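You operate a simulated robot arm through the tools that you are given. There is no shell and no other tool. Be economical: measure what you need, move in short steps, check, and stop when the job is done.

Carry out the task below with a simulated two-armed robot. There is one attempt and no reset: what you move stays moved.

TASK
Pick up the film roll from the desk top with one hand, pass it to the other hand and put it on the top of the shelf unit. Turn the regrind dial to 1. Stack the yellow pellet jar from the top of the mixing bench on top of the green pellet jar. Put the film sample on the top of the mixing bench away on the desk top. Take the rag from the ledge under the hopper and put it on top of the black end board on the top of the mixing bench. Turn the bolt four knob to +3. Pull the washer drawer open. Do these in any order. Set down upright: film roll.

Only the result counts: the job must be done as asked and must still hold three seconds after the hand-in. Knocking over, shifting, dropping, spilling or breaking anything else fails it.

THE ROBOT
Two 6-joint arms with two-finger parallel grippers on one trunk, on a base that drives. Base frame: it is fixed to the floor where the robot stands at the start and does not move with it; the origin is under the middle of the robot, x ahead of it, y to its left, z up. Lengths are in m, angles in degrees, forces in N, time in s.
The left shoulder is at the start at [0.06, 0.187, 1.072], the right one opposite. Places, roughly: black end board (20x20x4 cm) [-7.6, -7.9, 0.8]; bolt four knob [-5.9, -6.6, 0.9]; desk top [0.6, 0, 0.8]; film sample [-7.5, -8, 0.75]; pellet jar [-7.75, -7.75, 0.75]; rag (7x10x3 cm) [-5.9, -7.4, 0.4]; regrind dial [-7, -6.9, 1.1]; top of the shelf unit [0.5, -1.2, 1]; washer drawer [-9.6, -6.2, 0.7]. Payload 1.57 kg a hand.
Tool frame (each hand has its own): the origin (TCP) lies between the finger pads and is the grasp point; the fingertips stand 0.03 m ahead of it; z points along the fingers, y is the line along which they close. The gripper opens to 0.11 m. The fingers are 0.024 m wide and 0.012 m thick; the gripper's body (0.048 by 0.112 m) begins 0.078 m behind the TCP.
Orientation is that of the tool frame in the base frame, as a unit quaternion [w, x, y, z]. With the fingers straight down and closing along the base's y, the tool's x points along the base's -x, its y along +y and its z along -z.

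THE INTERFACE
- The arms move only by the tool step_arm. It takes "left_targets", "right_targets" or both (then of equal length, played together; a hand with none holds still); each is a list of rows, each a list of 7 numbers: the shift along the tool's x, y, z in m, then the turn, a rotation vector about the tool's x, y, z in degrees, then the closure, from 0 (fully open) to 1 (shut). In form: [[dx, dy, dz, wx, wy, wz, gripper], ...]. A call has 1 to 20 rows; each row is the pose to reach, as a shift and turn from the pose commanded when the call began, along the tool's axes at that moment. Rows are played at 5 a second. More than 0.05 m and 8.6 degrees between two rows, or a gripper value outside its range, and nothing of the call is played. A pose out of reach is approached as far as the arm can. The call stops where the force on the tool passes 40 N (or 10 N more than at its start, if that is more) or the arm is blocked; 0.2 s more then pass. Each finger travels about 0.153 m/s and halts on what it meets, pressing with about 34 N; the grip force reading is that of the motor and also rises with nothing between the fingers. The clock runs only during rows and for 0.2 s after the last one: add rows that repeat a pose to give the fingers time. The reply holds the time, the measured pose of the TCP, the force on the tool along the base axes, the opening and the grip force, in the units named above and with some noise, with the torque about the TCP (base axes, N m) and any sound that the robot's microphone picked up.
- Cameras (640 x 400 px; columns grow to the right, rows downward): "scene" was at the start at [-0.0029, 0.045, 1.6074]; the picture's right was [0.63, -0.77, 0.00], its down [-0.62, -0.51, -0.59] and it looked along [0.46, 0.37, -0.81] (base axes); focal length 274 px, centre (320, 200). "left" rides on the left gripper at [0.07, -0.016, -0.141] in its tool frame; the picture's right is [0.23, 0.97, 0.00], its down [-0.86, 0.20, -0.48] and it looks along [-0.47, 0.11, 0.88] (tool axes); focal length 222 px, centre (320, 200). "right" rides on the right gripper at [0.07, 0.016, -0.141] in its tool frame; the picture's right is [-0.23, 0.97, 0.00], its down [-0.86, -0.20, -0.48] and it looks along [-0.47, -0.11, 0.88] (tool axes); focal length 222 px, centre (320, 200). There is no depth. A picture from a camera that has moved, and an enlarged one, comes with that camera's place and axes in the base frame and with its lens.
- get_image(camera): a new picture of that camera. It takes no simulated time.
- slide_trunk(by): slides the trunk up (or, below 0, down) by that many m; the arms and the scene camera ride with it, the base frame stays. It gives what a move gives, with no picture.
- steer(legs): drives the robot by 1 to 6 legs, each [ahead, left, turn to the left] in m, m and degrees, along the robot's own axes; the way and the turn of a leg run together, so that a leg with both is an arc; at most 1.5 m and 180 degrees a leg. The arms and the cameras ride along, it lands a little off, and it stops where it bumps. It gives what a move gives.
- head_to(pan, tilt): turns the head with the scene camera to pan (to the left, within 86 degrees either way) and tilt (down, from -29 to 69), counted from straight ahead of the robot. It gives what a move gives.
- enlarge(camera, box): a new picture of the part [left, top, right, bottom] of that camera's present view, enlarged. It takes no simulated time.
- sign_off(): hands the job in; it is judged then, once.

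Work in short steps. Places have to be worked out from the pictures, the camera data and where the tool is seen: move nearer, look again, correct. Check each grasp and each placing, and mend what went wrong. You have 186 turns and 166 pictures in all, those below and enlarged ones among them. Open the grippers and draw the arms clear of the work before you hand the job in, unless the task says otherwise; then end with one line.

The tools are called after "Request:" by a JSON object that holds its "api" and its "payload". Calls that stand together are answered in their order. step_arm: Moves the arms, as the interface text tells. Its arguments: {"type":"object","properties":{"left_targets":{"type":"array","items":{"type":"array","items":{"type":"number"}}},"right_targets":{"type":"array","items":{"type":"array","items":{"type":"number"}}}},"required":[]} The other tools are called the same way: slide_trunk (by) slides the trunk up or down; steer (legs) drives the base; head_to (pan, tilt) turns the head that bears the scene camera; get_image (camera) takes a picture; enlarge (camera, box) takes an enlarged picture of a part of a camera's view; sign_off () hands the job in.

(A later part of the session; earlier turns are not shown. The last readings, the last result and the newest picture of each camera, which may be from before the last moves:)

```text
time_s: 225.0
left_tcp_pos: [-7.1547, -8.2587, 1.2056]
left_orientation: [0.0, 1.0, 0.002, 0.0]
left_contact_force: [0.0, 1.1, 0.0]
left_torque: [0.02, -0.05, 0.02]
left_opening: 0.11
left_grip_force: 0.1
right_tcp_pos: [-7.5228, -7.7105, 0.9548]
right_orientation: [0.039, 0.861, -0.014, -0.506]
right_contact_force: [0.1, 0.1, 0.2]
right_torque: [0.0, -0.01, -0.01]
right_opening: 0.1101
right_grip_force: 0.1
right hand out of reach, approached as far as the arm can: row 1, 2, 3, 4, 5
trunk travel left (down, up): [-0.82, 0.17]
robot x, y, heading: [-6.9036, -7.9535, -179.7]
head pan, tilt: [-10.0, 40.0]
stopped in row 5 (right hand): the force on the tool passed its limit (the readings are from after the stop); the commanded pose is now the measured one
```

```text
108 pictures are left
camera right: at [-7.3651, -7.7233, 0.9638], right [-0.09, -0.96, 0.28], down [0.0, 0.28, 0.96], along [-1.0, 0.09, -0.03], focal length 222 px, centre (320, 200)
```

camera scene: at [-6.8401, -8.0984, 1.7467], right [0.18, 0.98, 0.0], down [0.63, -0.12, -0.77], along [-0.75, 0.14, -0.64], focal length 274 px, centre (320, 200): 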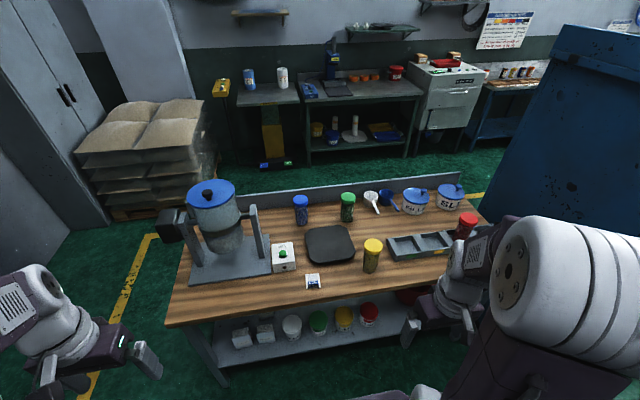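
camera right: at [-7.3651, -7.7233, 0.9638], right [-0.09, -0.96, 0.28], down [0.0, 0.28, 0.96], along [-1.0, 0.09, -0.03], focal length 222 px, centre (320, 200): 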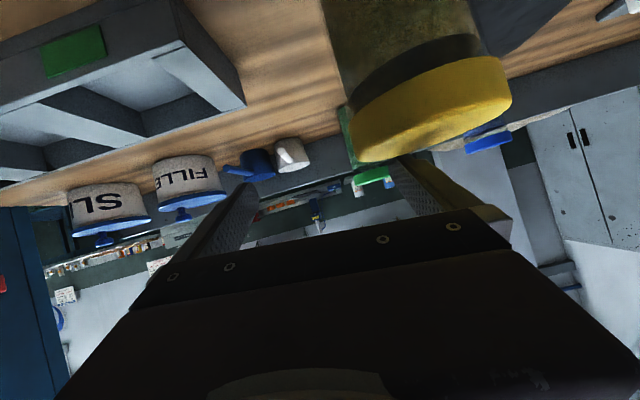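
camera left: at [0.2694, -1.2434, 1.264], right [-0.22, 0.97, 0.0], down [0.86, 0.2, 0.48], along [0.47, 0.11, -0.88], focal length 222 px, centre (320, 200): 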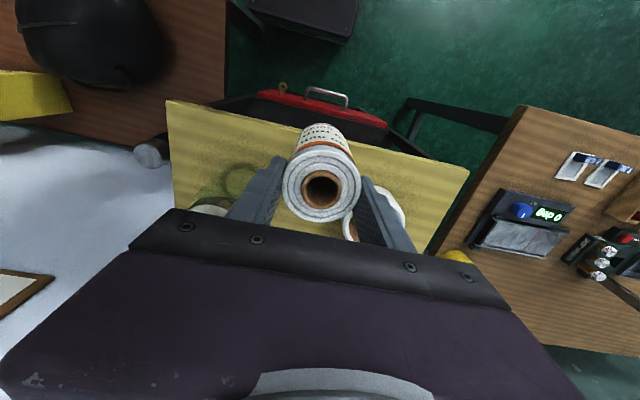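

The hand drifted over the jar and touched the lid. I raise it straight up, then back off and check the jar.

Request:
{"api": "step_arm", "payload": {"right_targets": [[-0.0433, 0, -0.025, 0, 0, 0, 0], [-0.0866, 0, -0.05, 0, 0, 0, 0], [-0.0866, 0, -0.05, 0, 0, 0, 0]]}}

Request:
{"api": "steer", "payload": {"legs": [[-0.15, 0, 0]]}}

Request:
{"api": "get_image", "payload": {"camera": "scene"}}

```text
time_s: 225.8
left_tcp_pos: [-7.157, -8.2582, 1.2074]
left_orientation: [0.001, 1.0, 0.001, 0.001]
left_contact_force: [-0.3, -0.2, 0.2]
left_torque: [0.02, -0.02, 0.01]
left_opening: 0.1101
left_grip_force: 0.0
right_tcp_pos: [-7.5223, -7.6985, 1.0524]
right_orientation: [0.04, 0.862, -0.013, -0.506]
right_contact_force: [0.6, 0.4, 0.9]
right_torque: [-0.02, 0.02, -0.01]
right_opening: 0.11
right_grip_force: 0.2
trunk travel left (down, up): [-0.82, 0.17]
robot x, y, heading: [-6.9035, -7.9495, -179.6]
head pan, tilt: [-10.0, 40.0]
```

```text
time_s: 227.2
left_tcp_pos: [-7.0084, -8.259, 1.2062]
left_orientation: [0.001, 1.0, 0.003, 0.002]
left_contact_force: [-0.2, -0.7, 0.3]
left_torque: [-0.01, 0.0, -0.01]
left_opening: 0.11
left_grip_force: 0.0
right_tcp_pos: [-7.3758, -7.699, 1.0502]
right_orientation: [0.04, 0.862, -0.012, -0.505]
right_contact_force: [-0.3, 0.9, 0.2]
right_torque: [-0.04, 0.0, 0.0]
right_opening: 0.11
right_grip_force: 0.1
trunk travel left (down, up): [-0.82, 0.17]
robot x, y, heading: [-6.7526, -7.9532, -179.8]
head pan, tilt: [-10.0, 40.0]
```

```text
107 pictures are left
camera scene: at [-6.782, -7.9387, 1.7466], right [0.17, 0.99, 0.0], down [0.64, -0.11, -0.76], along [-0.75, 0.13, -0.64], focal length 274 px, centre (320, 200)
```

scene: 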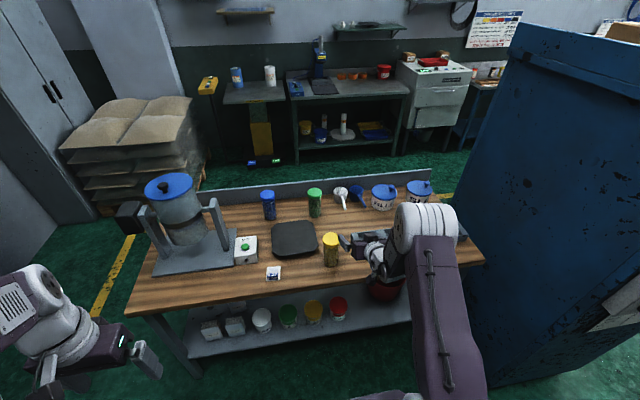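

The jar is still standing in place. From this distance I lower the hand in front of it, correcting the small tilt, and check.

Request:
{"api": "step_arm", "payload": {"right_targets": [[0.0, 0.04, 0.0, 1.5, 0, -1.5, 0], [0.03, 0.057, 0.025, 3.3, 0.7, -3.5, 0], [0.065, 0.057, 0.05, 3.3, 0.7, -3.5, 0], [0.1, 0.057, 0.075, 3.3, 0.7, -3.5, 0], [0.13, 0.057, 0.1, 3.3, 0.7, -3.5, 0], [0.161, 0.057, 0.121, 3.3, 0.7, -3.5, 0], [0.161, 0.057, 0.121, 3.3, 0.7, -3.5, 0]]}}

Request:
{"api": "get_image", "payload": {"camera": "right"}}

```text
time_s: 228.8
left_tcp_pos: [-7.006, -8.2598, 1.2068]
left_orientation: [-0.001, 1.0, 0.002, 0.0]
left_contact_force: [0.4, -0.4, -0.3]
left_torque: [0.0, -0.01, 0.0]
left_opening: 0.1098
left_grip_force: 0.0
right_tcp_pos: [-7.4101, -7.7157, 0.854]
right_orientation: [0.02, 0.866, 0.015, -0.499]
right_contact_force: [1.1, -0.2, -0.7]
right_torque: [0.03, 0.01, -0.01]
right_opening: 0.1101
right_grip_force: 0.0
right hand out of reach, approached as far as the arm can: row 1, 2, 3, 4, 5, 6, 7
trunk travel left (down, up): [-0.82, 0.17]
robot x, y, heading: [-6.7547, -7.9539, -179.7]
head pan, tilt: [-10.0, 40.0]
```

```text
106 pictures are left
camera right: at [-7.252, -7.7255, 0.8642], right [-0.07, -0.97, 0.22], down [-0.02, 0.22, 0.98], along [-1.0, 0.06, -0.04], focal length 222 px, centre (320, 200)
```

right: 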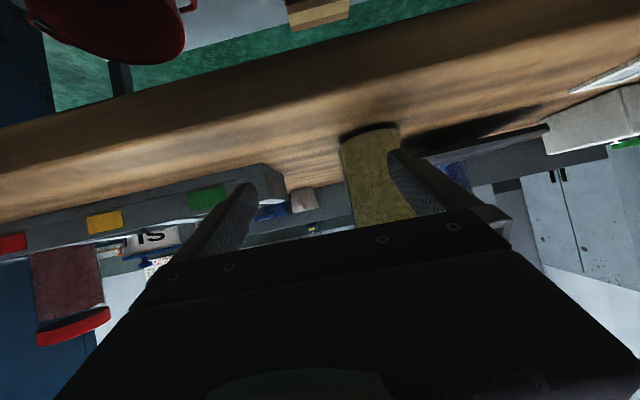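

Straight ahead of the shoulder the arm can't hold this yaw, while in front of the body's middle it could. I shift the base 25 cm to the right (and back 8 cm) so the jar lies at body centre.

Request:
{"api": "steer", "payload": {"legs": [[-0.1, 0, 0], [0, -0.25, 0]]}}

Request:
{"api": "step_arm", "payload": {"right_targets": [[0, 0.04, 0, 0, 0, 0, 0], [0, 0.08, 0, 0, 0, 0, 0], [0, 0.12, 0, 0, 0, 0, 0], [0, 0.16, 0, 0, 0, 0, 0], [0, 0.2, 0, 0, 0, 0, 0], [0, 0.25, 0, 0, 0, 0, 0], [0, 0.25, 0, 0, 0, 0, 0]]}}

Request:
{"api": "get_image", "payload": {"camera": "right"}}

```text
time_s: 231.3
left_tcp_pos: [-6.9106, -8.0111, 1.2055]
left_orientation: [0.0, 1.0, 0.003, 0.0]
left_contact_force: [0.0, 0.7, 0.5]
left_torque: [0.03, 0.0, -0.01]
left_opening: 0.1101
left_grip_force: 0.2
right_tcp_pos: [-7.3137, -7.4681, 0.8546]
right_orientation: [0.018, 0.866, 0.014, -0.5]
right_contact_force: [-0.7, -0.5, -0.7]
right_torque: [-0.01, -0.01, -0.02]
right_opening: 0.1099
right_grip_force: 0.1
trunk travel left (down, up): [-0.82, 0.17]
robot x, y, heading: [-6.6599, -7.7025, -179.6]
head pan, tilt: [-10.0, 40.0]
```

```text
time_s: 232.9
left_tcp_pos: [-6.9105, -8.0085, 1.2082]
left_orientation: [0.0, 1.0, 0.003, 0.0]
left_contact_force: [0.2, -0.1, 0.1]
left_torque: [0.02, -0.03, 0.0]
left_opening: 0.1101
left_grip_force: 0.3
right_tcp_pos: [-7.3247, -7.5497, 0.8591]
right_orientation: [0.051, 0.863, 0.078, -0.497]
right_contact_force: [0.3, 0.0, -0.3]
right_torque: [-0.02, -0.02, 0.01]
right_opening: 0.1099
right_grip_force: 0.1
right hand out of reach, approached as far as the arm can: row 1, 2, 3, 4, 5, 6, 7
trunk travel left (down, up): [-0.82, 0.17]
robot x, y, heading: [-6.6591, -7.702, -179.7]
head pan, tilt: [-10.0, 40.0]
```

```text
105 pictures are left
camera right: at [-7.1658, -7.5377, 0.8706], right [0.07, -0.98, 0.21], down [-0.05, 0.2, 0.98], along [-1.0, -0.08, -0.04], focal length 222 px, centre (320, 200)
```

right: 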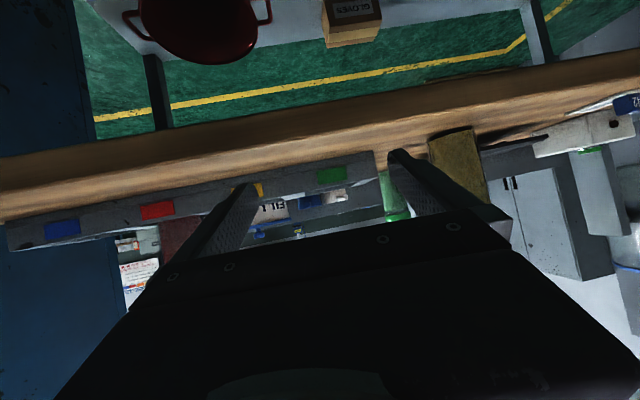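

The arm seems stuck in an awkward elbow/wrist branch. I unfold it: back to tool-down near body centre, as at the start, then tilt again from there.

Request:
{"api": "step_arm", "payload": {"right_targets": [[-0.01, 0, -0.04, 0, 6, 0, 0], [-0.02, 0, -0.08, 0, 12, 0, 0], [-0.03, 0, -0.12, 0, 18, 0, 0], [-0.04, 0, -0.16, 0, 24, 0, 0], [-0.05, 0, -0.2, 0, 30, 0, 0], [-0.06, 0, -0.24, 0, 36, 0, 0], [-0.07, 0, -0.28, 0, 42, 0, 0], [-0.08, 0, -0.32, 0, 48, 0, 0], [-0.09, 0, -0.36, 0, 54, 0, 0], [-0.1, 0, -0.4, 0, 60, 0, 0], [-0.1, 0, -0.4, 0, 60, 0, 0]]}}

Request:
{"api": "get_image", "payload": {"camera": "scene"}}

```text
time_s: 235.3
left_tcp_pos: [-6.91, -8.0103, 1.206]
left_orientation: [0.0, 1.0, 0.002, 0.0]
left_contact_force: [-0.7, -0.3, 0.6]
left_torque: [-0.03, -0.02, 0.02]
left_opening: 0.11
left_grip_force: 0.0
right_tcp_pos: [-7.0306, -7.4942, 1.1481]
right_orientation: [0.004, 0.996, 0.091, 0.002]
right_contact_force: [-0.7, 0.5, 0.3]
right_torque: [0.01, -0.02, 0.01]
right_opening: 0.1101
right_grip_force: 0.1
right hand out of reach, approached as far as the arm can: row 1, 2, 3, 7
trunk travel left (down, up): [-0.82, 0.17]
robot x, y, heading: [-6.6616, -7.7064, -179.9]
head pan, tilt: [-10.0, 40.0]
```

```text
104 pictures are left
camera scene: at [-6.6823, -7.6902, 1.7466], right [0.17, 0.99, 0.0], down [0.63, -0.11, -0.77], along [-0.75, 0.13, -0.64], focal length 274 px, centre (320, 200)
```

scene: 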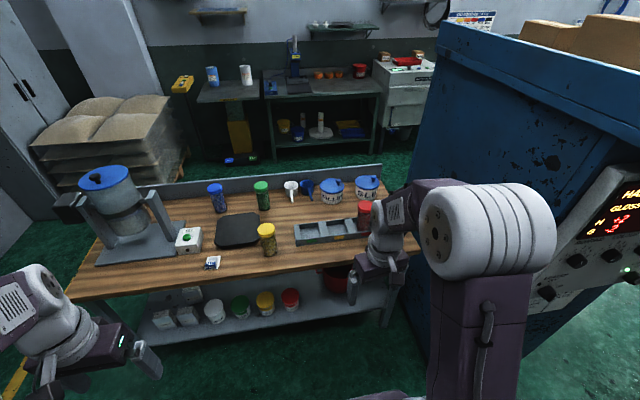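

The hand is tool-down again. I move it across to the body's centre line (y≈−7.74) and square its yaw.

Request:
{"api": "step_arm", "payload": {"right_targets": [[-0.002, 0.041, 0, 0, 0, 1.7, 0], [-0.005, 0.082, 0, 0, 0, 3.4, 0], [-0.007, 0.123, 0, 0, 0, 5.2, 0], [-0.01, 0.165, 0, 0, 0, 6.9, 0], [-0.012, 0.206, 0, 0, 0, 8.7, 0], [-0.015, 0.247, 0, 0, 0, 10.4, 0], [-0.015, 0.247, 0, 0, 0, 10.4, 0]]}}

```text
time_s: 236.9
left_tcp_pos: [-6.9095, -8.0092, 1.2063]
left_orientation: [0.001, 1.0, 0.002, 0.001]
left_contact_force: [0.1, 0.3, -0.1]
left_torque: [0.01, -0.01, 0.02]
left_opening: 0.1098
left_grip_force: 0.1
right_tcp_pos: [-6.9986, -7.7391, 1.1508]
right_orientation: [0.003, 1.0, 0.001, 0.002]
right_contact_force: [-0.1, -0.7, -0.5]
right_torque: [-0.02, 0.0, 0.03]
right_opening: 0.1099
right_grip_force: 0.1
trunk travel left (down, up): [-0.82, 0.17]
robot x, y, heading: [-6.6558, -7.7025, -179.8]
head pan, tilt: [-10.0, 40.0]
```

Now tilt to 30° pitch while extending forward and down, staying well short of the jar (x≥−7.26).

Request:
{"api": "step_arm", "payload": {"right_targets": [[-0.035, 0, 0.01, 0, -6, 0, 0], [-0.07, 0, 0.03, 0, -12, 0, 0], [-0.105, 0, 0.055, 0, -18, 0, 0], [-0.14, 0, 0.08, 0, -24, 0, 0], [-0.17, 0, 0.11, 0, -30, 0, 0], [-0.195, 0, 0.145, 0, -36, 0, 0], [-0.215, 0, 0.18, 0, -42, 0, 0], [-0.235, 0, 0.215, 0, -48, 0, 0], [-0.25, 0, 0.25, 0, -54, 0, 0], [-0.26, 0, 0.28, 0, -60, 0, 0], [-0.26, 0, 0.28, 0, -60, 0, 0]]}}

Request:
{"api": "get_image", "payload": {"camera": "right"}}

```text
time_s: 239.3
left_tcp_pos: [-6.9096, -8.009, 1.2085]
left_orientation: [0.0, 1.0, 0.003, 0.0]
left_contact_force: [0.1, -0.4, -1.0]
left_torque: [-0.02, -0.03, 0.01]
left_opening: 0.1099
left_grip_force: 0.0
right_tcp_pos: [-7.2594, -7.7423, 0.867]
right_orientation: [0.004, 0.866, -0.001, -0.5]
right_contact_force: [0.4, -0.9, 0.5]
right_torque: [0.01, -0.01, 0.02]
right_opening: 0.1099
right_grip_force: 0.1
trunk travel left (down, up): [-0.82, 0.17]
robot x, y, heading: [-6.6564, -7.7027, -179.8]
head pan, tilt: [-10.0, 40.0]
```

```text
103 pictures are left
camera right: at [-7.1005, -7.7588, 0.8778], right [-0.11, -0.97, 0.21], down [-0.02, 0.21, 0.98], along [-0.99, 0.11, -0.04], focal length 222 px, centre (320, 200)
```

right: 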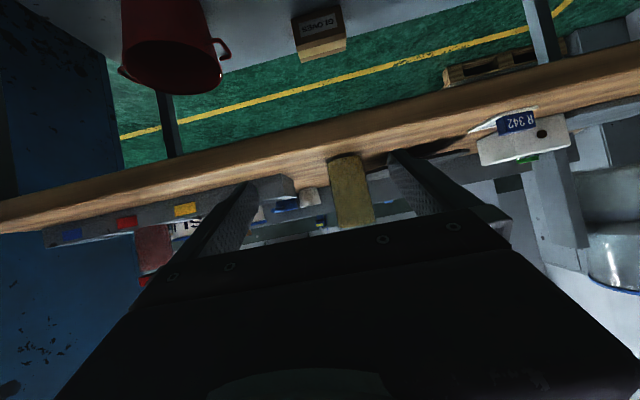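

This branch works. I drive 15 cm forward so the hand stops just short of the jar, and re-measure its lateral position.

Request:
{"api": "steer", "payload": {"legs": [[0.15, 0, 0]]}}

Request:
{"api": "get_image", "payload": {"camera": "right"}}

```text
time_s: 240.7
left_tcp_pos: [-7.0578, -8.0104, 1.2076]
left_orientation: [0.001, 1.0, 0.003, 0.0]
left_contact_force: [0.3, 0.5, 0.1]
left_torque: [-0.04, 0.03, -0.02]
left_opening: 0.11
left_grip_force: 0.0
right_tcp_pos: [-7.4074, -7.7431, 0.8683]
right_orientation: [0.005, 0.866, 0.0, -0.5]
right_contact_force: [0.0, 0.3, -0.1]
right_torque: [-0.01, 0.03, 0.01]
right_opening: 0.1098
right_grip_force: 0.1
trunk travel left (down, up): [-0.82, 0.17]
robot x, y, heading: [-6.8134, -7.7039, -179.6]
head pan, tilt: [-10.0, 40.0]
```

```text
102 pictures are left
camera right: at [-7.2492, -7.7597, 0.879], right [-0.11, -0.97, 0.21], down [-0.02, 0.21, 0.98], along [-0.99, 0.11, -0.04], focal length 222 px, centre (320, 200)
```

right: 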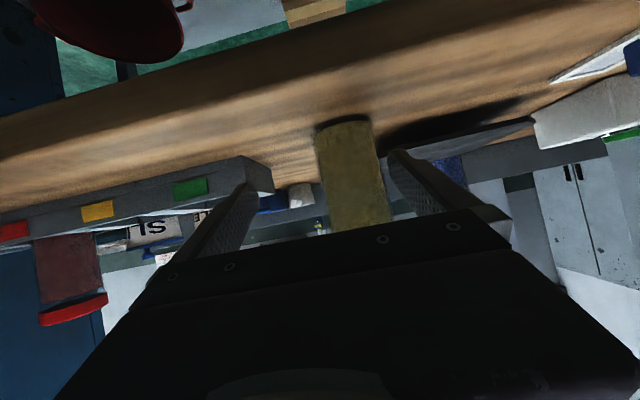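

The jar sits ~3 cm to the hand's left (y≈−7.775). I shift and re-look.

Request:
{"api": "step_arm", "payload": {"right_targets": [[0, 0.02, 0, 0, 0, 0, 0], [0, 0.032, 0, 0, 0, 0, 0], [0, 0.032, 0, 0, 0, 0, 0]]}}

Request:
{"api": "get_image", "payload": {"camera": "right"}}

```text
time_s: 241.5
left_tcp_pos: [-7.0622, -8.0096, 1.206]
left_orientation: [0.0, 1.0, 0.002, 0.0]
left_contact_force: [-0.5, 0.8, -0.1]
left_torque: [0.0, 0.01, -0.03]
left_opening: 0.1102
left_grip_force: 0.1
right_tcp_pos: [-7.4097, -7.7755, 0.8669]
right_orientation: [0.004, 0.867, -0.001, -0.498]
right_contact_force: [-0.4, 0.6, 0.3]
right_torque: [0.03, -0.06, 0.01]
right_opening: 0.1101
right_grip_force: 0.0
trunk travel left (down, up): [-0.82, 0.17]
robot x, y, heading: [-6.8094, -7.7013, -179.7]
head pan, tilt: [-10.0, 40.0]
```

```text
101 pictures are left
camera right: at [-7.252, -7.7918, 0.8777], right [-0.11, -0.97, 0.21], down [-0.02, 0.21, 0.98], along [-0.99, 0.11, -0.04], focal length 222 px, centre (320, 200)
```

right: 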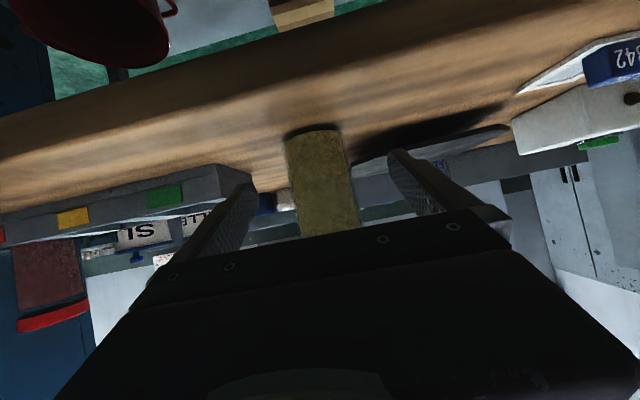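

Aligned (jar y≈−7.769). Advance 11 cm, 2.5 cm lower, and close.

Request:
{"api": "step_arm", "payload": {"right_targets": [[-0.011, -0.002, 0.036, 0, 0, 0, 0], [-0.022, -0.004, 0.072, 0, 0, 0, 0], [-0.0333, -0.006, 0.108, 0, 0, 0, 0], [-0.0333, -0.006, 0.108, 0, 0, 0, 0.2], [-0.0333, -0.006, 0.108, 0, 0, 0, 0.4], [-0.0333, -0.006, 0.108, 0, 0, 0, 0.6], [-0.0333, -0.006, 0.108, 0, 0, 0, 0.6]]}}

Request:
{"api": "get_image", "payload": {"camera": "right"}}

```text
time_s: 243.1
left_tcp_pos: [-7.0594, -8.0101, 1.2058]
left_orientation: [0.0, 1.0, 0.002, 0.001]
left_contact_force: [-0.4, -0.6, -0.3]
left_torque: [-0.03, 0.04, -0.02]
left_opening: 0.1101
left_grip_force: 0.1
right_tcp_pos: [-7.4535, -7.7827, 0.8813]
right_orientation: [0.005, 0.867, 0.0, -0.498]
right_contact_force: [0.4, -0.2, -0.6]
right_torque: [-0.01, -0.11, -0.01]
right_opening: 0.067
right_grip_force: 34.5
right hand out of reach, approached as far as the arm can: row 1, 2, 3, 4, 5, 6, 7
trunk travel left (down, up): [-0.82, 0.17]
robot x, y, heading: [-6.8088, -7.7035, -179.7]
head pan, tilt: [-10.0, 40.0]
```

```text
100 pictures are left
camera right: at [-7.2954, -7.7977, 0.8915], right [-0.11, -0.97, 0.2], down [-0.02, 0.21, 0.98], along [-0.99, 0.11, -0.04], focal length 222 px, centre (320, 200)
```

right: 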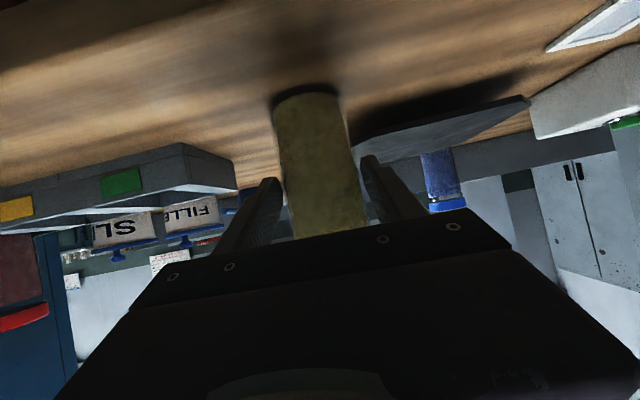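

It pinched the jar with the fingertips at the reach limit (outer reach ≈0.645 m). I open, drive the base 3.5 cm forward to center, and re-grip.

Request:
{"api": "step_arm", "payload": {"right_targets": [[0, 0, 0, 0, 0, 0, 0.2], [0, 0, 0, 0, 0, 0, 0], [0, 0, 0, 0, 0, 0, 0]]}}

Request:
{"api": "steer", "payload": {"legs": [[0.035, 0, 0]]}}

Request:
{"api": "get_image", "payload": {"camera": "right"}}

```text
time_s: 243.9
left_tcp_pos: [-7.0598, -8.0092, 1.2068]
left_orientation: [0.0, 1.0, 0.004, 0.001]
left_contact_force: [0.1, -0.3, 0.5]
left_torque: [-0.01, -0.01, -0.01]
left_opening: 0.1101
left_grip_force: 0.0
right_tcp_pos: [-7.4532, -7.7821, 0.8798]
right_orientation: [0.004, 0.867, -0.002, -0.499]
right_contact_force: [0.3, 0.3, -0.4]
right_torque: [0.01, 0.01, 0.0]
right_opening: 0.1102
right_grip_force: 0.0
trunk travel left (down, up): [-0.82, 0.17]
robot x, y, heading: [-6.805, -7.7001, -179.8]
head pan, tilt: [-10.0, 40.0]
```

```text
time_s: 244.7
left_tcp_pos: [-7.089, -8.0105, 1.2085]
left_orientation: [0.001, 1.0, 0.003, -0.002]
left_contact_force: [1.1, -0.1, -0.3]
left_torque: [0.0, 0.08, -0.01]
left_opening: 0.1099
left_grip_force: 0.0
right_tcp_pos: [-7.4832, -7.7824, 0.8842]
right_orientation: [0.005, 0.866, 0.0, -0.501]
right_contact_force: [1.0, 0.5, 0.5]
right_torque: [0.0, 0.04, 0.01]
right_opening: 0.11
right_grip_force: 0.0
trunk travel left (down, up): [-0.82, 0.17]
robot x, y, heading: [-6.8452, -7.7051, -180.0]
head pan, tilt: [-10.0, 40.0]
```

```text
99 pictures are left
camera right: at [-7.3254, -7.7978, 0.8949], right [-0.11, -0.97, 0.21], down [-0.01, 0.21, 0.98], along [-0.99, 0.11, -0.03], focal length 222 px, centre (320, 200)
```

right: 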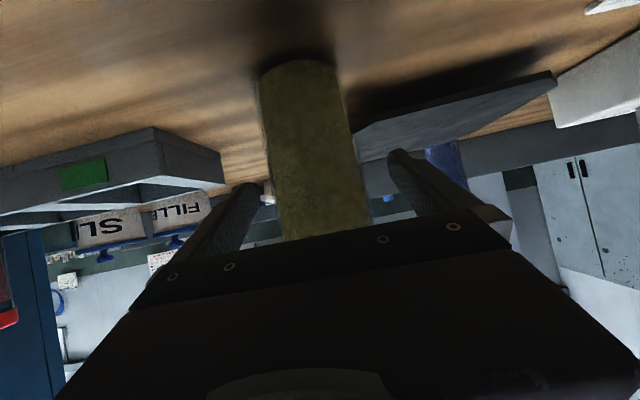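

About 2 cm more to centre. I nudge the hand forward and 2 cm lower, then close.

Request:
{"api": "step_arm", "payload": {"right_targets": [[0.004, -0.002, 0.013, 0, 0, 0, 0], [0.0083, -0.004, 0.0256, 0, 0, 0, 0], [0.0083, -0.004, 0.0256, 0, 0, 0, 0.2], [0.0083, -0.004, 0.0256, 0, 0, 0, 0.4], [0.0083, -0.004, 0.0256, 0, 0, 0, 0.6], [0.0083, -0.004, 0.0256, 0, 0, 0, 0.6]]}}

Request:
{"api": "step_arm", "payload": {"right_targets": [[-0.026, 0, -0.015, 0, 0, 0, 0.6], [-0.052, 0, -0.03, 0, 0, 0, 0.6], [-0.087, 0, -0.05, 0, 0, 0, 0.6], [-0.087, 0, -0.05, 0, 0, 0, 0.6]]}}

Request:
{"api": "get_image", "payload": {"camera": "right"}}

```text
time_s: 246.1
left_tcp_pos: [-7.095, -8.0106, 1.2075]
left_orientation: [0.0, 1.0, 0.003, 0.001]
left_contact_force: [-0.8, -0.3, -0.6]
left_torque: [-0.02, 0.01, 0.0]
left_opening: 0.1098
left_grip_force: 0.1
right_tcp_pos: [-7.4885, -7.7817, 0.8808]
right_orientation: [0.005, 0.867, 0.0, -0.498]
right_contact_force: [1.1, -0.9, 0.2]
right_torque: [0.05, -0.03, 0.0]
right_opening: 0.0678
right_grip_force: 34.0
right hand out of reach, approached as far as the arm can: row 1, 2, 3, 4, 5, 6
trunk travel left (down, up): [-0.82, 0.17]
robot x, y, heading: [-6.844, -7.7081, -179.6]
head pan, tilt: [-10.0, 40.0]
```

```text
time_s: 247.1
left_tcp_pos: [-7.0969, -8.0106, 1.2066]
left_orientation: [0.0, 1.0, 0.003, 0.001]
left_contact_force: [0.4, 0.9, 0.1]
left_torque: [0.03, -0.01, 0.02]
left_opening: 0.1099
left_grip_force: 0.0
right_tcp_pos: [-7.4873, -7.7804, 0.9811]
right_orientation: [0.004, 0.867, -0.001, -0.498]
right_contact_force: [0.4, 0.6, -2.7]
right_torque: [-0.04, 0.02, -0.01]
right_opening: 0.0675
right_grip_force: 33.8
trunk travel left (down, up): [-0.82, 0.17]
robot x, y, heading: [-6.8443, -7.7061, -179.7]
head pan, tilt: [-10.0, 40.0]
```

```text
98 pictures are left
camera right: at [-7.329, -7.796, 0.9927], right [-0.11, -0.97, 0.21], down [-0.02, 0.21, 0.98], along [-0.99, 0.11, -0.04], focal length 222 px, centre (320, 200)
```

right: 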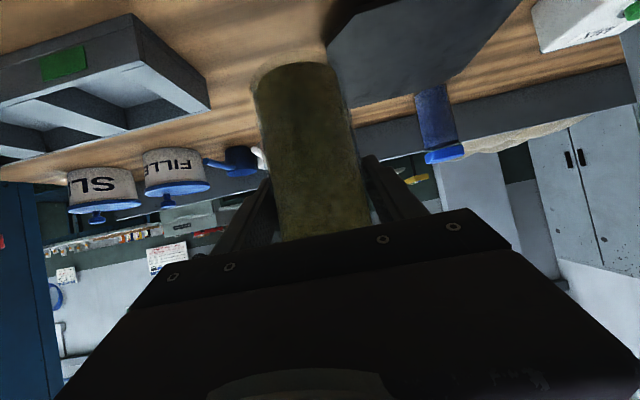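

Jar lifted. I raise it more, bring the hand slightly right relative to the body for better forward reach, and check it stays in reach.

Request:
{"api": "step_arm", "payload": {"right_targets": [[-0.03, 0, -0.017, 0, 0, 0, 0.6], [-0.06, -0.01, -0.035, 0, 0, 0, 0.6], [-0.085, -0.03, -0.049, 0, 0, 0, 0.6], [-0.085, -0.06, -0.049, 0, 0, 0, 0.6], [-0.085, -0.09, -0.049, 0, 0, 0, 0.6], [-0.085, -0.09, -0.049, 0, 0, 0, 0.6]]}}

Request:
{"api": "steer", "payload": {"legs": [[0.14, 0.06, 0]]}}

Request:
{"api": "get_image", "payload": {"camera": "right"}}

Request:
{"api": "get_image", "payload": {"camera": "scene"}}

```text
time_s: 248.5
left_tcp_pos: [-7.0956, -8.0107, 1.2073]
left_orientation: [-0.001, 1.0, 0.002, 0.002]
left_contact_force: [0.2, -1.0, 0.0]
left_torque: [-0.03, 0.02, 0.0]
left_opening: 0.1101
left_grip_force: 0.0
right_tcp_pos: [-7.4897, -7.6898, 1.0768]
right_orientation: [0.004, 0.867, -0.001, -0.499]
right_contact_force: [-0.7, 0.5, -3.2]
right_torque: [-0.01, 0.01, 0.01]
right_opening: 0.0678
right_grip_force: 34.0
trunk travel left (down, up): [-0.82, 0.17]
robot x, y, heading: [-6.848, -7.6995, -179.8]
head pan, tilt: [-10.0, 40.0]
```

```text
time_s: 249.9
left_tcp_pos: [-7.2324, -8.0695, 1.208]
left_orientation: [0.001, 1.0, 0.003, -0.001]
left_contact_force: [0.1, -0.2, -0.2]
left_torque: [-0.04, 0.03, 0.02]
left_opening: 0.1099
left_grip_force: 0.0
right_tcp_pos: [-7.6271, -7.749, 1.078]
right_orientation: [0.005, 0.867, -0.001, -0.499]
right_contact_force: [-1.0, -0.1, -3.8]
right_torque: [0.01, 0.04, -0.01]
right_opening: 0.0677
right_grip_force: 34.1
trunk travel left (down, up): [-0.82, 0.17]
robot x, y, heading: [-6.9851, -7.7627, -179.7]
head pan, tilt: [-10.0, 40.0]
```

```text
97 pictures are left
camera right: at [-7.4694, -7.7647, 1.0894], right [-0.11, -0.97, 0.21], down [-0.02, 0.21, 0.98], along [-0.99, 0.11, -0.04], focal length 222 px, centre (320, 200)
```

right: 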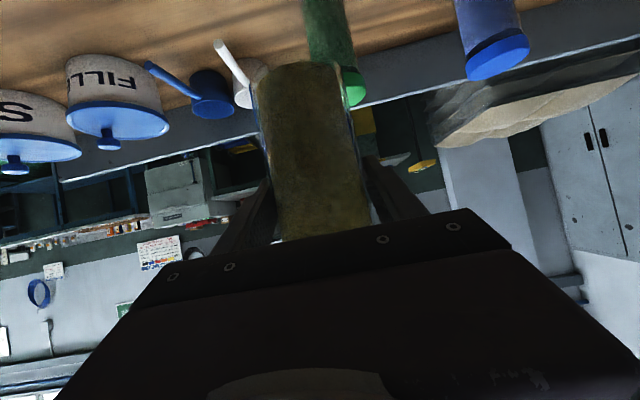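

```text
96 pictures are left
camera scene: at [-7.004, -7.7495, 1.7467], right [0.17, 0.99, 0.0], down [0.63, -0.11, -0.77], along [-0.76, 0.13, -0.64], focal length 274 px, centre (320, 200)
```

scene: 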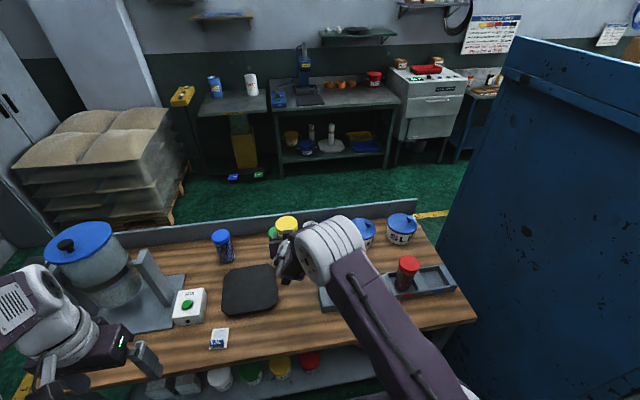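

I zoom on the two jars from the head.

Request:
{"api": "enlarge", "payload": {"camera": "scene", "box": [200, 200, 330, 290]}}

```text
4.44 times, centred on (265, 245) of scene
camera zoom: at [-7.004, -7.7495, 1.7467], right [0.17, 0.99, 0.0], down [0.63, -0.11, -0.77], along [-0.76, 0.13, -0.64], focal length 1219 px, centre (564, 0)
```

zoom: 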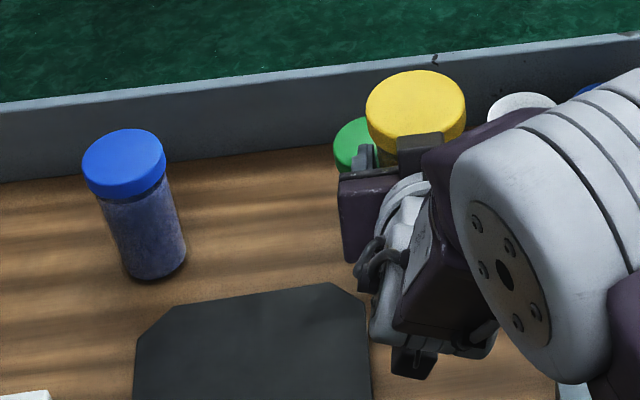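

Bench height calibrates to z≈0.77; jar ≈0.155 tall; green jar centre ≈(−7.805,−7.787), its top ≈0.925. Yellow's centre is ~2 cm ahead of the TCP. I drive 7 cm forward and 4 cm left, then extend the arm over the green jar.

Request:
{"api": "steer", "payload": {"legs": [[0.07, 0.038, 0]]}}

Request:
{"api": "step_arm", "payload": {"right_targets": [[-0.015, 0, 0.026, 0, 0, 0, 0.6], [-0.03, 0, 0.052, 0, 0, 0, 0.6], [-0.044, 0, 0.076, 0, 0, 0, 0.6], [-0.044, 0, 0.076, 0, 0, 0, 0.6]]}}

Request:
{"api": "enlarge", "payload": {"camera": "scene", "box": [220, 200, 350, 290]}}

Request:
{"api": "get_image", "payload": {"camera": "right"}}

```text
time_s: 251.0
left_tcp_pos: [-7.3025, -8.107, 1.2088]
left_orientation: [0.002, 1.0, 0.003, -0.001]
left_contact_force: [0.2, -0.1, -0.2]
left_torque: [-0.05, 0.03, -0.01]
left_opening: 0.1098
left_grip_force: 0.0
right_tcp_pos: [-7.6966, -7.7869, 1.0785]
right_orientation: [0.006, 0.866, -0.001, -0.5]
right_contact_force: [1.3, 0.7, -2.3]
right_torque: [-0.03, 0.04, 0.02]
right_opening: 0.0677
right_grip_force: 34.2
trunk travel left (down, up): [-0.82, 0.17]
robot x, y, heading: [-7.0521, -7.8078, -179.8]
head pan, tilt: [-10.0, 40.0]
```

```text
time_s: 252.0
left_tcp_pos: [-7.3057, -8.1097, 1.2071]
left_orientation: [0.0, 1.0, 0.002, 0.001]
left_contact_force: [0.9, 0.2, 0.0]
left_torque: [0.03, 0.02, 0.0]
left_opening: 0.1099
left_grip_force: 0.1
right_tcp_pos: [-7.7896, -7.7877, 1.0757]
right_orientation: [0.005, 0.867, 0.0, -0.498]
right_contact_force: [0.2, 0.6, -3.0]
right_torque: [0.0, 0.02, -0.03]
right_opening: 0.0676
right_grip_force: 34.2
trunk travel left (down, up): [-0.82, 0.17]
robot x, y, heading: [-7.0522, -7.7998, -179.7]
head pan, tilt: [-10.0, 40.0]
```

```text
4.44 times, centred on (285, 245) of scene
camera zoom: at [-7.0772, -7.789, 1.7466], right [0.17, 0.99, 0.0], down [0.63, -0.11, -0.77], along [-0.76, 0.13, -0.64], focal length 1219 px, centre (476, 0)
```

zoom: 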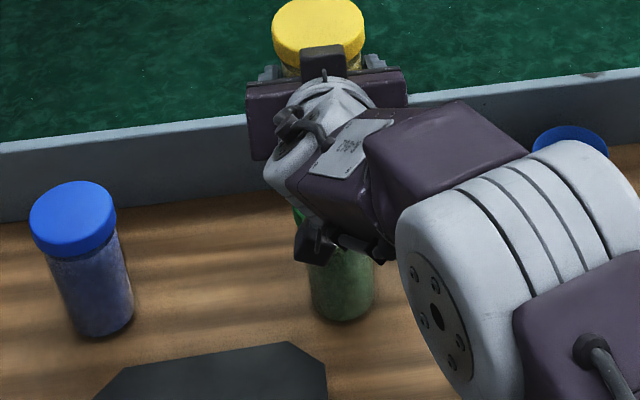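

```text
93 pictures are left
camera right: at [-7.6306, -7.8036, 1.0877], right [-0.11, -0.97, 0.21], down [-0.02, 0.21, 0.98], along [-0.99, 0.11, -0.04], focal length 222 px, centre (320, 200)
```

right: 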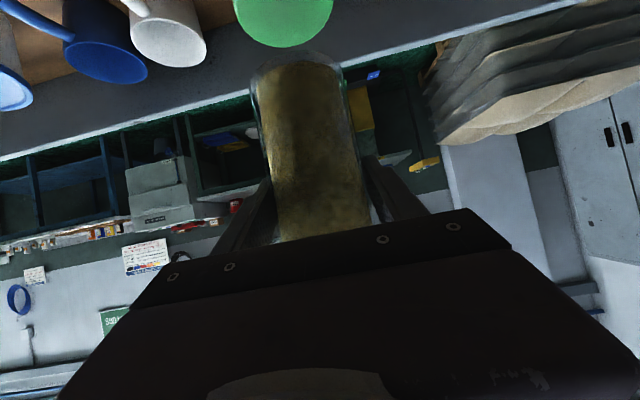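

Both views agree that yellow is over green within ~1 cm. I shift back 6 mm and lower gently until contact.

Request:
{"api": "step_arm", "payload": {"right_targets": [[0.02, 0, 0.005, 0, 0, 0, 0.6], [0.027, 0, 0.009, 0, 0, 0, 0.6], [0.031, 0, 0.0115, 0, 0, 0, 0.6], [0.034, 0, 0.013, 0, 0, 0, 0.6], [0.034, 0, 0.013, 0, 0, 0, 0.6]]}}

Request:
{"api": "get_image", "payload": {"camera": "right"}}

```text
time_s: 253.2
left_tcp_pos: [-7.3056, -8.1083, 1.2076]
left_orientation: [0.001, 1.0, 0.004, 0.0]
left_contact_force: [0.0, 0.0, 0.8]
left_torque: [0.0, 0.0, -0.01]
left_opening: 0.11
left_grip_force: 0.0
right_tcp_pos: [-7.7817, -7.7893, 1.0411]
right_orientation: [0.005, 0.868, 0.0, -0.497]
right_contact_force: [-0.2, -0.1, -2.4]
right_torque: [0.0, 0.07, -0.03]
right_opening: 0.0679
right_grip_force: 33.4
trunk travel left (down, up): [-0.82, 0.17]
robot x, y, heading: [-7.0548, -7.7998, -179.8]
head pan, tilt: [-10.0, 40.0]
```

```text
92 pictures are left
camera right: at [-7.6237, -7.8045, 1.0522], right [-0.11, -0.97, 0.2], down [-0.02, 0.21, 0.98], along [-0.99, 0.11, -0.04], focal length 222 px, centre (320, 200)
```

right: 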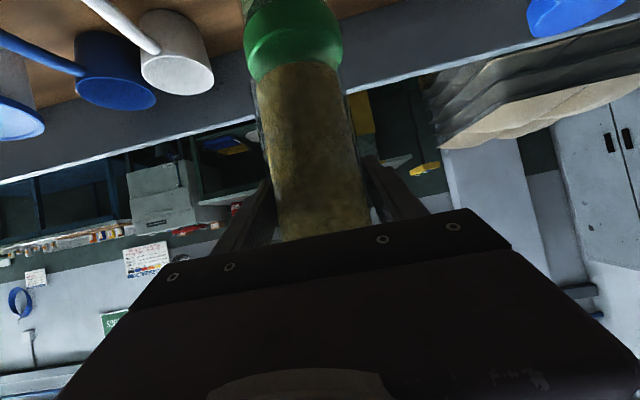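

Nearly touching and well aligned. Continue down a bit more.

Request:
{"api": "step_arm", "payload": {"right_targets": [[0.004, 0, 0.002, 0, 0, 0, 0.6], [0.007, 0, 0.004, 0, 0, 0, 0.6], [0.01, 0, 0.006, 0, 0, 0, 0.6], [0.013, 0, 0.0075, 0, 0, 0, 0.6], [0.013, 0, 0.0075, 0, 0, 0, 0.6]]}}

Request:
{"api": "get_image", "payload": {"camera": "right"}}

```text
time_s: 254.4
left_tcp_pos: [-7.3038, -8.1089, 1.2071]
left_orientation: [0.001, 1.0, 0.003, 0.0]
left_contact_force: [-0.4, -1.1, 0.0]
left_torque: [-0.03, 0.03, 0.03]
left_opening: 0.11
left_grip_force: 0.0
right_tcp_pos: [-7.7818, -7.7885, 1.0278]
right_orientation: [0.004, 0.866, -0.001, -0.5]
right_contact_force: [-1.6, 1.4, 6.2]
right_torque: [0.33, 0.11, 0.07]
right_opening: 0.0676
right_grip_force: 34.1
trunk travel left (down, up): [-0.82, 0.17]
robot x, y, heading: [-7.0538, -7.8018, -179.8]
head pan, tilt: [-10.0, 40.0]
```

```text
91 pictures are left
camera right: at [-7.6234, -7.8046, 1.0386], right [-0.11, -0.97, 0.21], down [-0.01, 0.21, 0.98], along [-0.99, 0.11, -0.04], focal length 222 px, centre (320, 200)
```

right: 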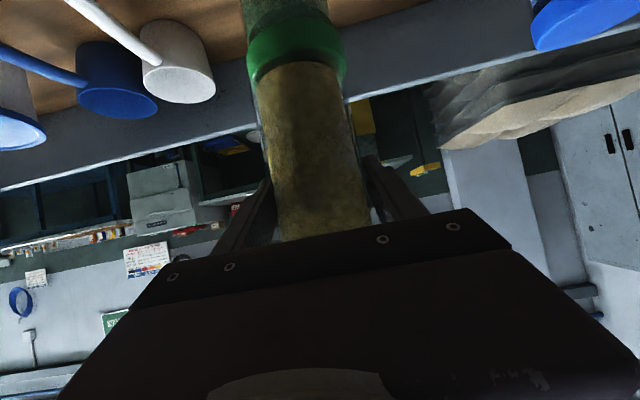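

Contact made. Open evenly and withdraw along the tool axis.

Request:
{"api": "step_arm", "payload": {"right_targets": [[0, 0, 0, 0, 0, 0, 0.33], [0, 0, 0, 0, 0, 0, 0.25], [0, 0, 0, 0, 0, 0, 0.1], [0, 0, 0, 0, 0, 0, 0.1], [0, 0, -0.04, 0, 0, 0, 0.1], [0, 0, -0.08, 0, 0, 0, 0.1], [0, 0, -0.12, 0, 0, 0, 0.1], [0, 0, -0.12, 0, 0, 0, 0.1]]}}

Request:
{"api": "get_image", "payload": {"camera": "right"}}

```text
time_s: 256.2
left_tcp_pos: [-7.3048, -8.1081, 1.2061]
left_orientation: [0.001, 1.0, 0.003, 0.001]
left_contact_force: [-0.1, -0.6, -0.4]
left_torque: [-0.04, -0.03, 0.02]
left_opening: 0.1098
left_grip_force: 0.0
right_tcp_pos: [-7.6767, -7.7884, 1.0863]
right_orientation: [0.005, 0.867, -0.001, -0.498]
right_contact_force: [0.6, 0.2, -0.3]
right_torque: [0.02, 0.0, 0.0]
right_opening: 0.099
right_grip_force: 0.1
trunk travel left (down, up): [-0.82, 0.17]
robot x, y, heading: [-7.0525, -7.7996, -179.9]
head pan, tilt: [-10.0, 40.0]
```

```text
90 pictures are left
camera right: at [-7.5189, -7.804, 1.0977], right [-0.11, -0.97, 0.21], down [-0.02, 0.21, 0.98], along [-0.99, 0.11, -0.04], focal length 222 px, centre (320, 200)
```

right: 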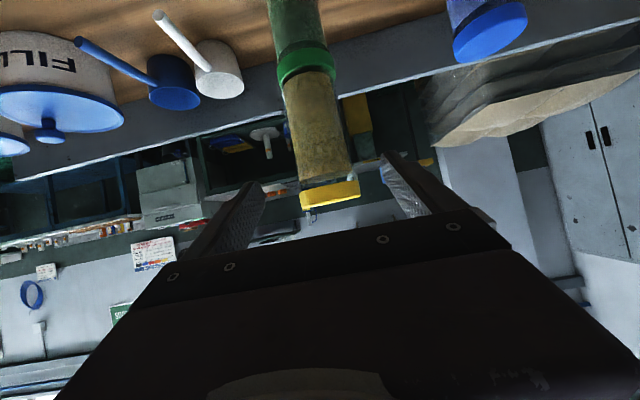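

Yellow stands squarely on green. Now I retract the right arm to tool-down, back off to the aisle centre and turn around toward the extruder.

Request:
{"api": "step_arm", "payload": {"right_targets": [[0.0, 0, -0.04, 0, 0, 0, 0], [0.01, 0, -0.07, 0, 7, 0, 0], [0.02, 0, -0.1, 0, 14, 0, 0], [0.03, 0, -0.13, 0, 21, 0, 0], [0.04, 0, -0.16, 0, 28, 0, 0], [0.05, 0, -0.185, 0, 35, 0, 0], [0.06, 0, -0.21, 0, 42, 0, 0], [0.07, 0, -0.235, 0, 49, 0, 0], [0.08, 0, -0.26, 0, 55, 0, 0], [0.084, 0, -0.275, 0, 60, 0, 0], [0.084, 0, -0.275, 0, 60, 0, 0]]}}

Request:
{"api": "steer", "payload": {"legs": [[-0.3, 0, 0], [0, 0, 90]]}}

Request:
{"api": "head_to", "payload": {"pan": 60, "tilt": 40}}

Request:
{"api": "get_image", "payload": {"camera": "scene"}}

```text
time_s: 258.6
left_tcp_pos: [-7.3047, -8.1099, 1.2075]
left_orientation: [0.001, 1.0, 0.002, 0.001]
left_contact_force: [0.4, -1.0, 0.2]
left_torque: [0.01, -0.02, -0.02]
left_opening: 0.11
left_grip_force: 0.1
right_tcp_pos: [-7.3979, -7.7861, 1.1527]
right_orientation: [0.004, 1.0, 0.002, 0.002]
right_contact_force: [-0.4, 0.7, -0.7]
right_torque: [0.05, 0.02, 0.02]
right_opening: 0.1102
right_grip_force: 0.0
trunk travel left (down, up): [-0.82, 0.17]
robot x, y, heading: [-7.0531, -7.8019, -180.0]
head pan, tilt: [-10.0, 40.0]
```

```text
time_s: 264.4
left_tcp_pos: [-6.4486, -8.0553, 1.2063]
left_orientation: [0.001, 0.708, 0.706, 0.002]
left_contact_force: [0.5, 0.7, 0.2]
left_torque: [-0.02, -0.02, 0.0]
left_opening: 0.1101
left_grip_force: 0.1
right_tcp_pos: [-6.7725, -8.1448, 1.1531]
right_orientation: [0.002, 0.709, 0.706, 0.004]
right_contact_force: [-0.4, -0.5, -0.1]
right_torque: [-0.01, -0.01, -0.05]
right_opening: 0.11
right_grip_force: 0.1
trunk travel left (down, up): [-0.82, 0.17]
robot x, y, heading: [-6.7576, -7.8014, -89.8]
head pan, tilt: [-10.0, 40.0]
```

```text
time_s: 265.9
left_tcp_pos: [-6.4482, -8.0539, 1.2068]
left_orientation: [0.0, 0.708, 0.707, 0.001]
left_contact_force: [0.0, 0.3, 0.5]
left_torque: [-0.01, 0.0, 0.0]
left_opening: 0.1099
left_grip_force: 0.0
right_tcp_pos: [-6.7719, -8.1448, 1.1522]
right_orientation: [0.002, 0.708, 0.706, 0.004]
right_contact_force: [0.5, 0.2, 0.2]
right_torque: [0.01, 0.01, 0.01]
right_opening: 0.1099
right_grip_force: 0.0
trunk travel left (down, up): [-0.82, 0.17]
robot x, y, heading: [-6.7538, -7.8013, -90.0]
head pan, tilt: [60.0, 40.0]
```

```text
89 pictures are left
camera scene: at [-6.6796, -7.785, 1.7466], right [-0.5, -0.86, 0.0], down [-0.56, 0.32, -0.77], along [0.66, -0.38, -0.64], focal length 274 px, centre (320, 200)
```

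scene: 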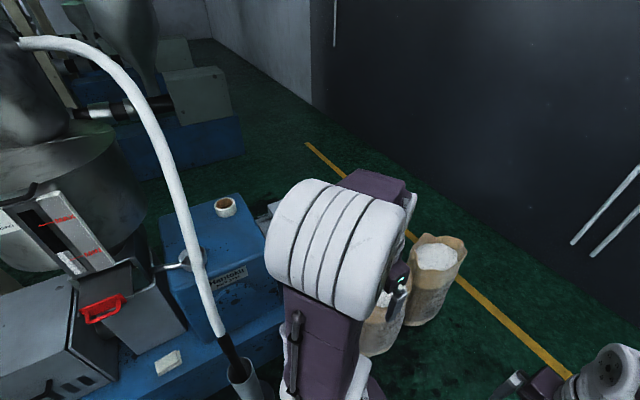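

The pale item at about (−5.95,−7.44,0.43) on the blue ledge should be the rag. I turn to face +x and look directly.

Request:
{"api": "steer", "payload": {"legs": [[0, 0, 90], [0, 0.35, 0]]}}

Request:
{"api": "head_to", "payload": {"pan": 0, "tilt": 45}}

Request:
{"api": "get_image", "payload": {"camera": "scene"}}

```text
time_s: 272.0
left_tcp_pos: [-6.5206, -7.1368, 1.2066]
left_orientation: [-0.001, -0.015, 1.0, 0.001]
left_contact_force: [-0.7, -0.5, -0.1]
left_torque: [0.02, 0.0, 0.0]
left_opening: 0.1101
left_grip_force: 0.1
right_tcp_pos: [-6.4193, -7.4548, 1.1507]
right_orientation: [-0.002, -0.014, 1.0, 0.005]
right_contact_force: [0.1, -0.7, 0.0]
right_torque: [0.02, -0.01, -0.01]
right_opening: 0.11
right_grip_force: 0.1
trunk travel left (down, up): [-0.82, 0.17]
robot x, y, heading: [-6.765, -7.4465, 1.7]
head pan, tilt: [60.0, 40.0]
```

```text
time_s: 273.3
left_tcp_pos: [-6.5204, -7.1337, 1.2067]
left_orientation: [-0.001, -0.015, 1.0, 0.0]
left_contact_force: [0.1, 0.7, 0.9]
left_torque: [0.0, 0.01, 0.02]
left_opening: 0.11
left_grip_force: 0.0
right_tcp_pos: [-6.42, -7.4539, 1.1522]
right_orientation: [-0.002, -0.014, 1.0, 0.004]
right_contact_force: [0.7, 0.0, -0.3]
right_torque: [-0.01, 0.01, 0.0]
right_opening: 0.1101
right_grip_force: 0.2
trunk travel left (down, up): [-0.82, 0.17]
robot x, y, heading: [-6.7662, -7.4445, 1.7]
head pan, tilt: [0.0, 45.0]
```

```text
88 pictures are left
camera scene: at [-6.7427, -7.4477, 1.7394], right [0.03, -1.0, 0.0], down [-0.71, -0.02, -0.71], along [0.71, 0.02, -0.71], focal length 274 px, centre (320, 200)
```

scene: 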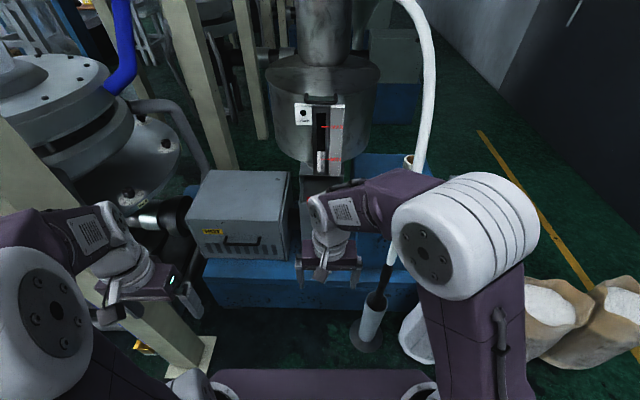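

I use the right hand's camera to see the ledge beneath.

Request:
{"api": "get_image", "payload": {"camera": "right"}}

```text
87 pictures are left
camera right: at [-6.4885, -7.441, 1.294], right [0.2, 0.98, 0.01], down [0.86, -0.18, 0.47], along [0.47, -0.09, -0.88], focal length 222 px, centre (320, 200)
```

right: 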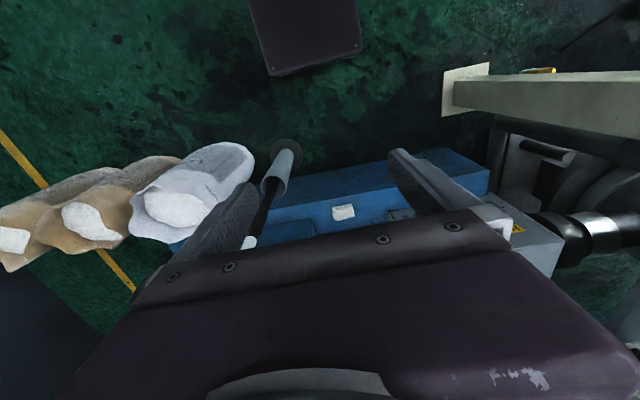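

Rag confirmed at (−5.94,−7.44), 7 cm in x and 10 cm in y. I move the base to y≈−7.30, a bit nearer, to see the space around it.

Request:
{"api": "steer", "payload": {"legs": [[0.2, 0.14, -1.7]]}}

Request:
{"api": "head_to", "payload": {"pan": -15, "tilt": 50}}

Request:
{"api": "get_image", "payload": {"camera": "scene"}}

```text
time_s: 275.1
left_tcp_pos: [-6.3133, -6.9967, 1.2082]
left_orientation: [0.0, -0.002, 1.0, 0.001]
left_contact_force: [-0.7, -0.5, -0.5]
left_torque: [0.03, 0.0, -0.01]
left_opening: 0.1097
left_grip_force: 0.0
right_tcp_pos: [-6.2222, -7.3201, 1.153]
right_orientation: [-0.002, 0.001, 1.0, 0.005]
right_contact_force: [0.4, -0.6, 0.0]
right_torque: [0.0, 0.0, 0.0]
right_opening: 0.1102
right_grip_force: 0.0
trunk travel left (down, up): [-0.82, 0.17]
robot x, y, heading: [-6.5622, -7.3032, -0.2]
head pan, tilt: [0.0, 45.0]
```

```text
time_s: 275.9
left_tcp_pos: [-6.3113, -6.9958, 1.2061]
left_orientation: [0.0, -0.001, 1.0, 0.0]
left_contact_force: [0.0, -1.0, -0.2]
left_torque: [-0.06, -0.01, 0.01]
left_opening: 0.1101
left_grip_force: 0.0
right_tcp_pos: [-6.2194, -7.319, 1.1521]
right_orientation: [-0.003, 0.0, 1.0, 0.003]
right_contact_force: [-0.1, -0.2, 0.2]
right_torque: [-0.01, 0.0, -0.01]
right_opening: 0.1098
right_grip_force: 0.0
trunk travel left (down, up): [-0.82, 0.17]
robot x, y, heading: [-6.5635, -7.3011, 0.2]
head pan, tilt: [-15.0, 50.0]
```

```text
86 pictures are left
camera scene: at [-6.5488, -7.3228, 1.7325], right [-0.26, -0.97, 0.0], down [-0.74, 0.2, -0.64], along [0.62, -0.17, -0.77], focal length 274 px, centre (320, 200)
```

scene: 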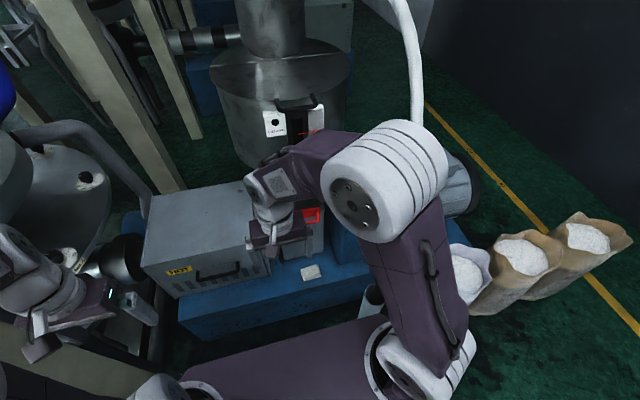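

Request:
{"api": "enlarge", "payload": {"camera": "scene", "box": [240, 190, 400, 310]}}

```text
3.33 times, centred on (320, 250) of scene
camera zoom: at [-6.5488, -7.3228, 1.7325], right [-0.26, -0.97, 0.0], down [-0.74, 0.2, -0.64], along [0.62, -0.17, -0.77], focal length 914 px, centre (320, 33)
```

zoom: 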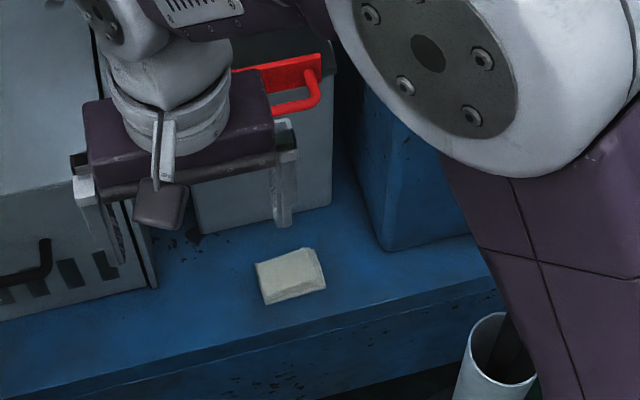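

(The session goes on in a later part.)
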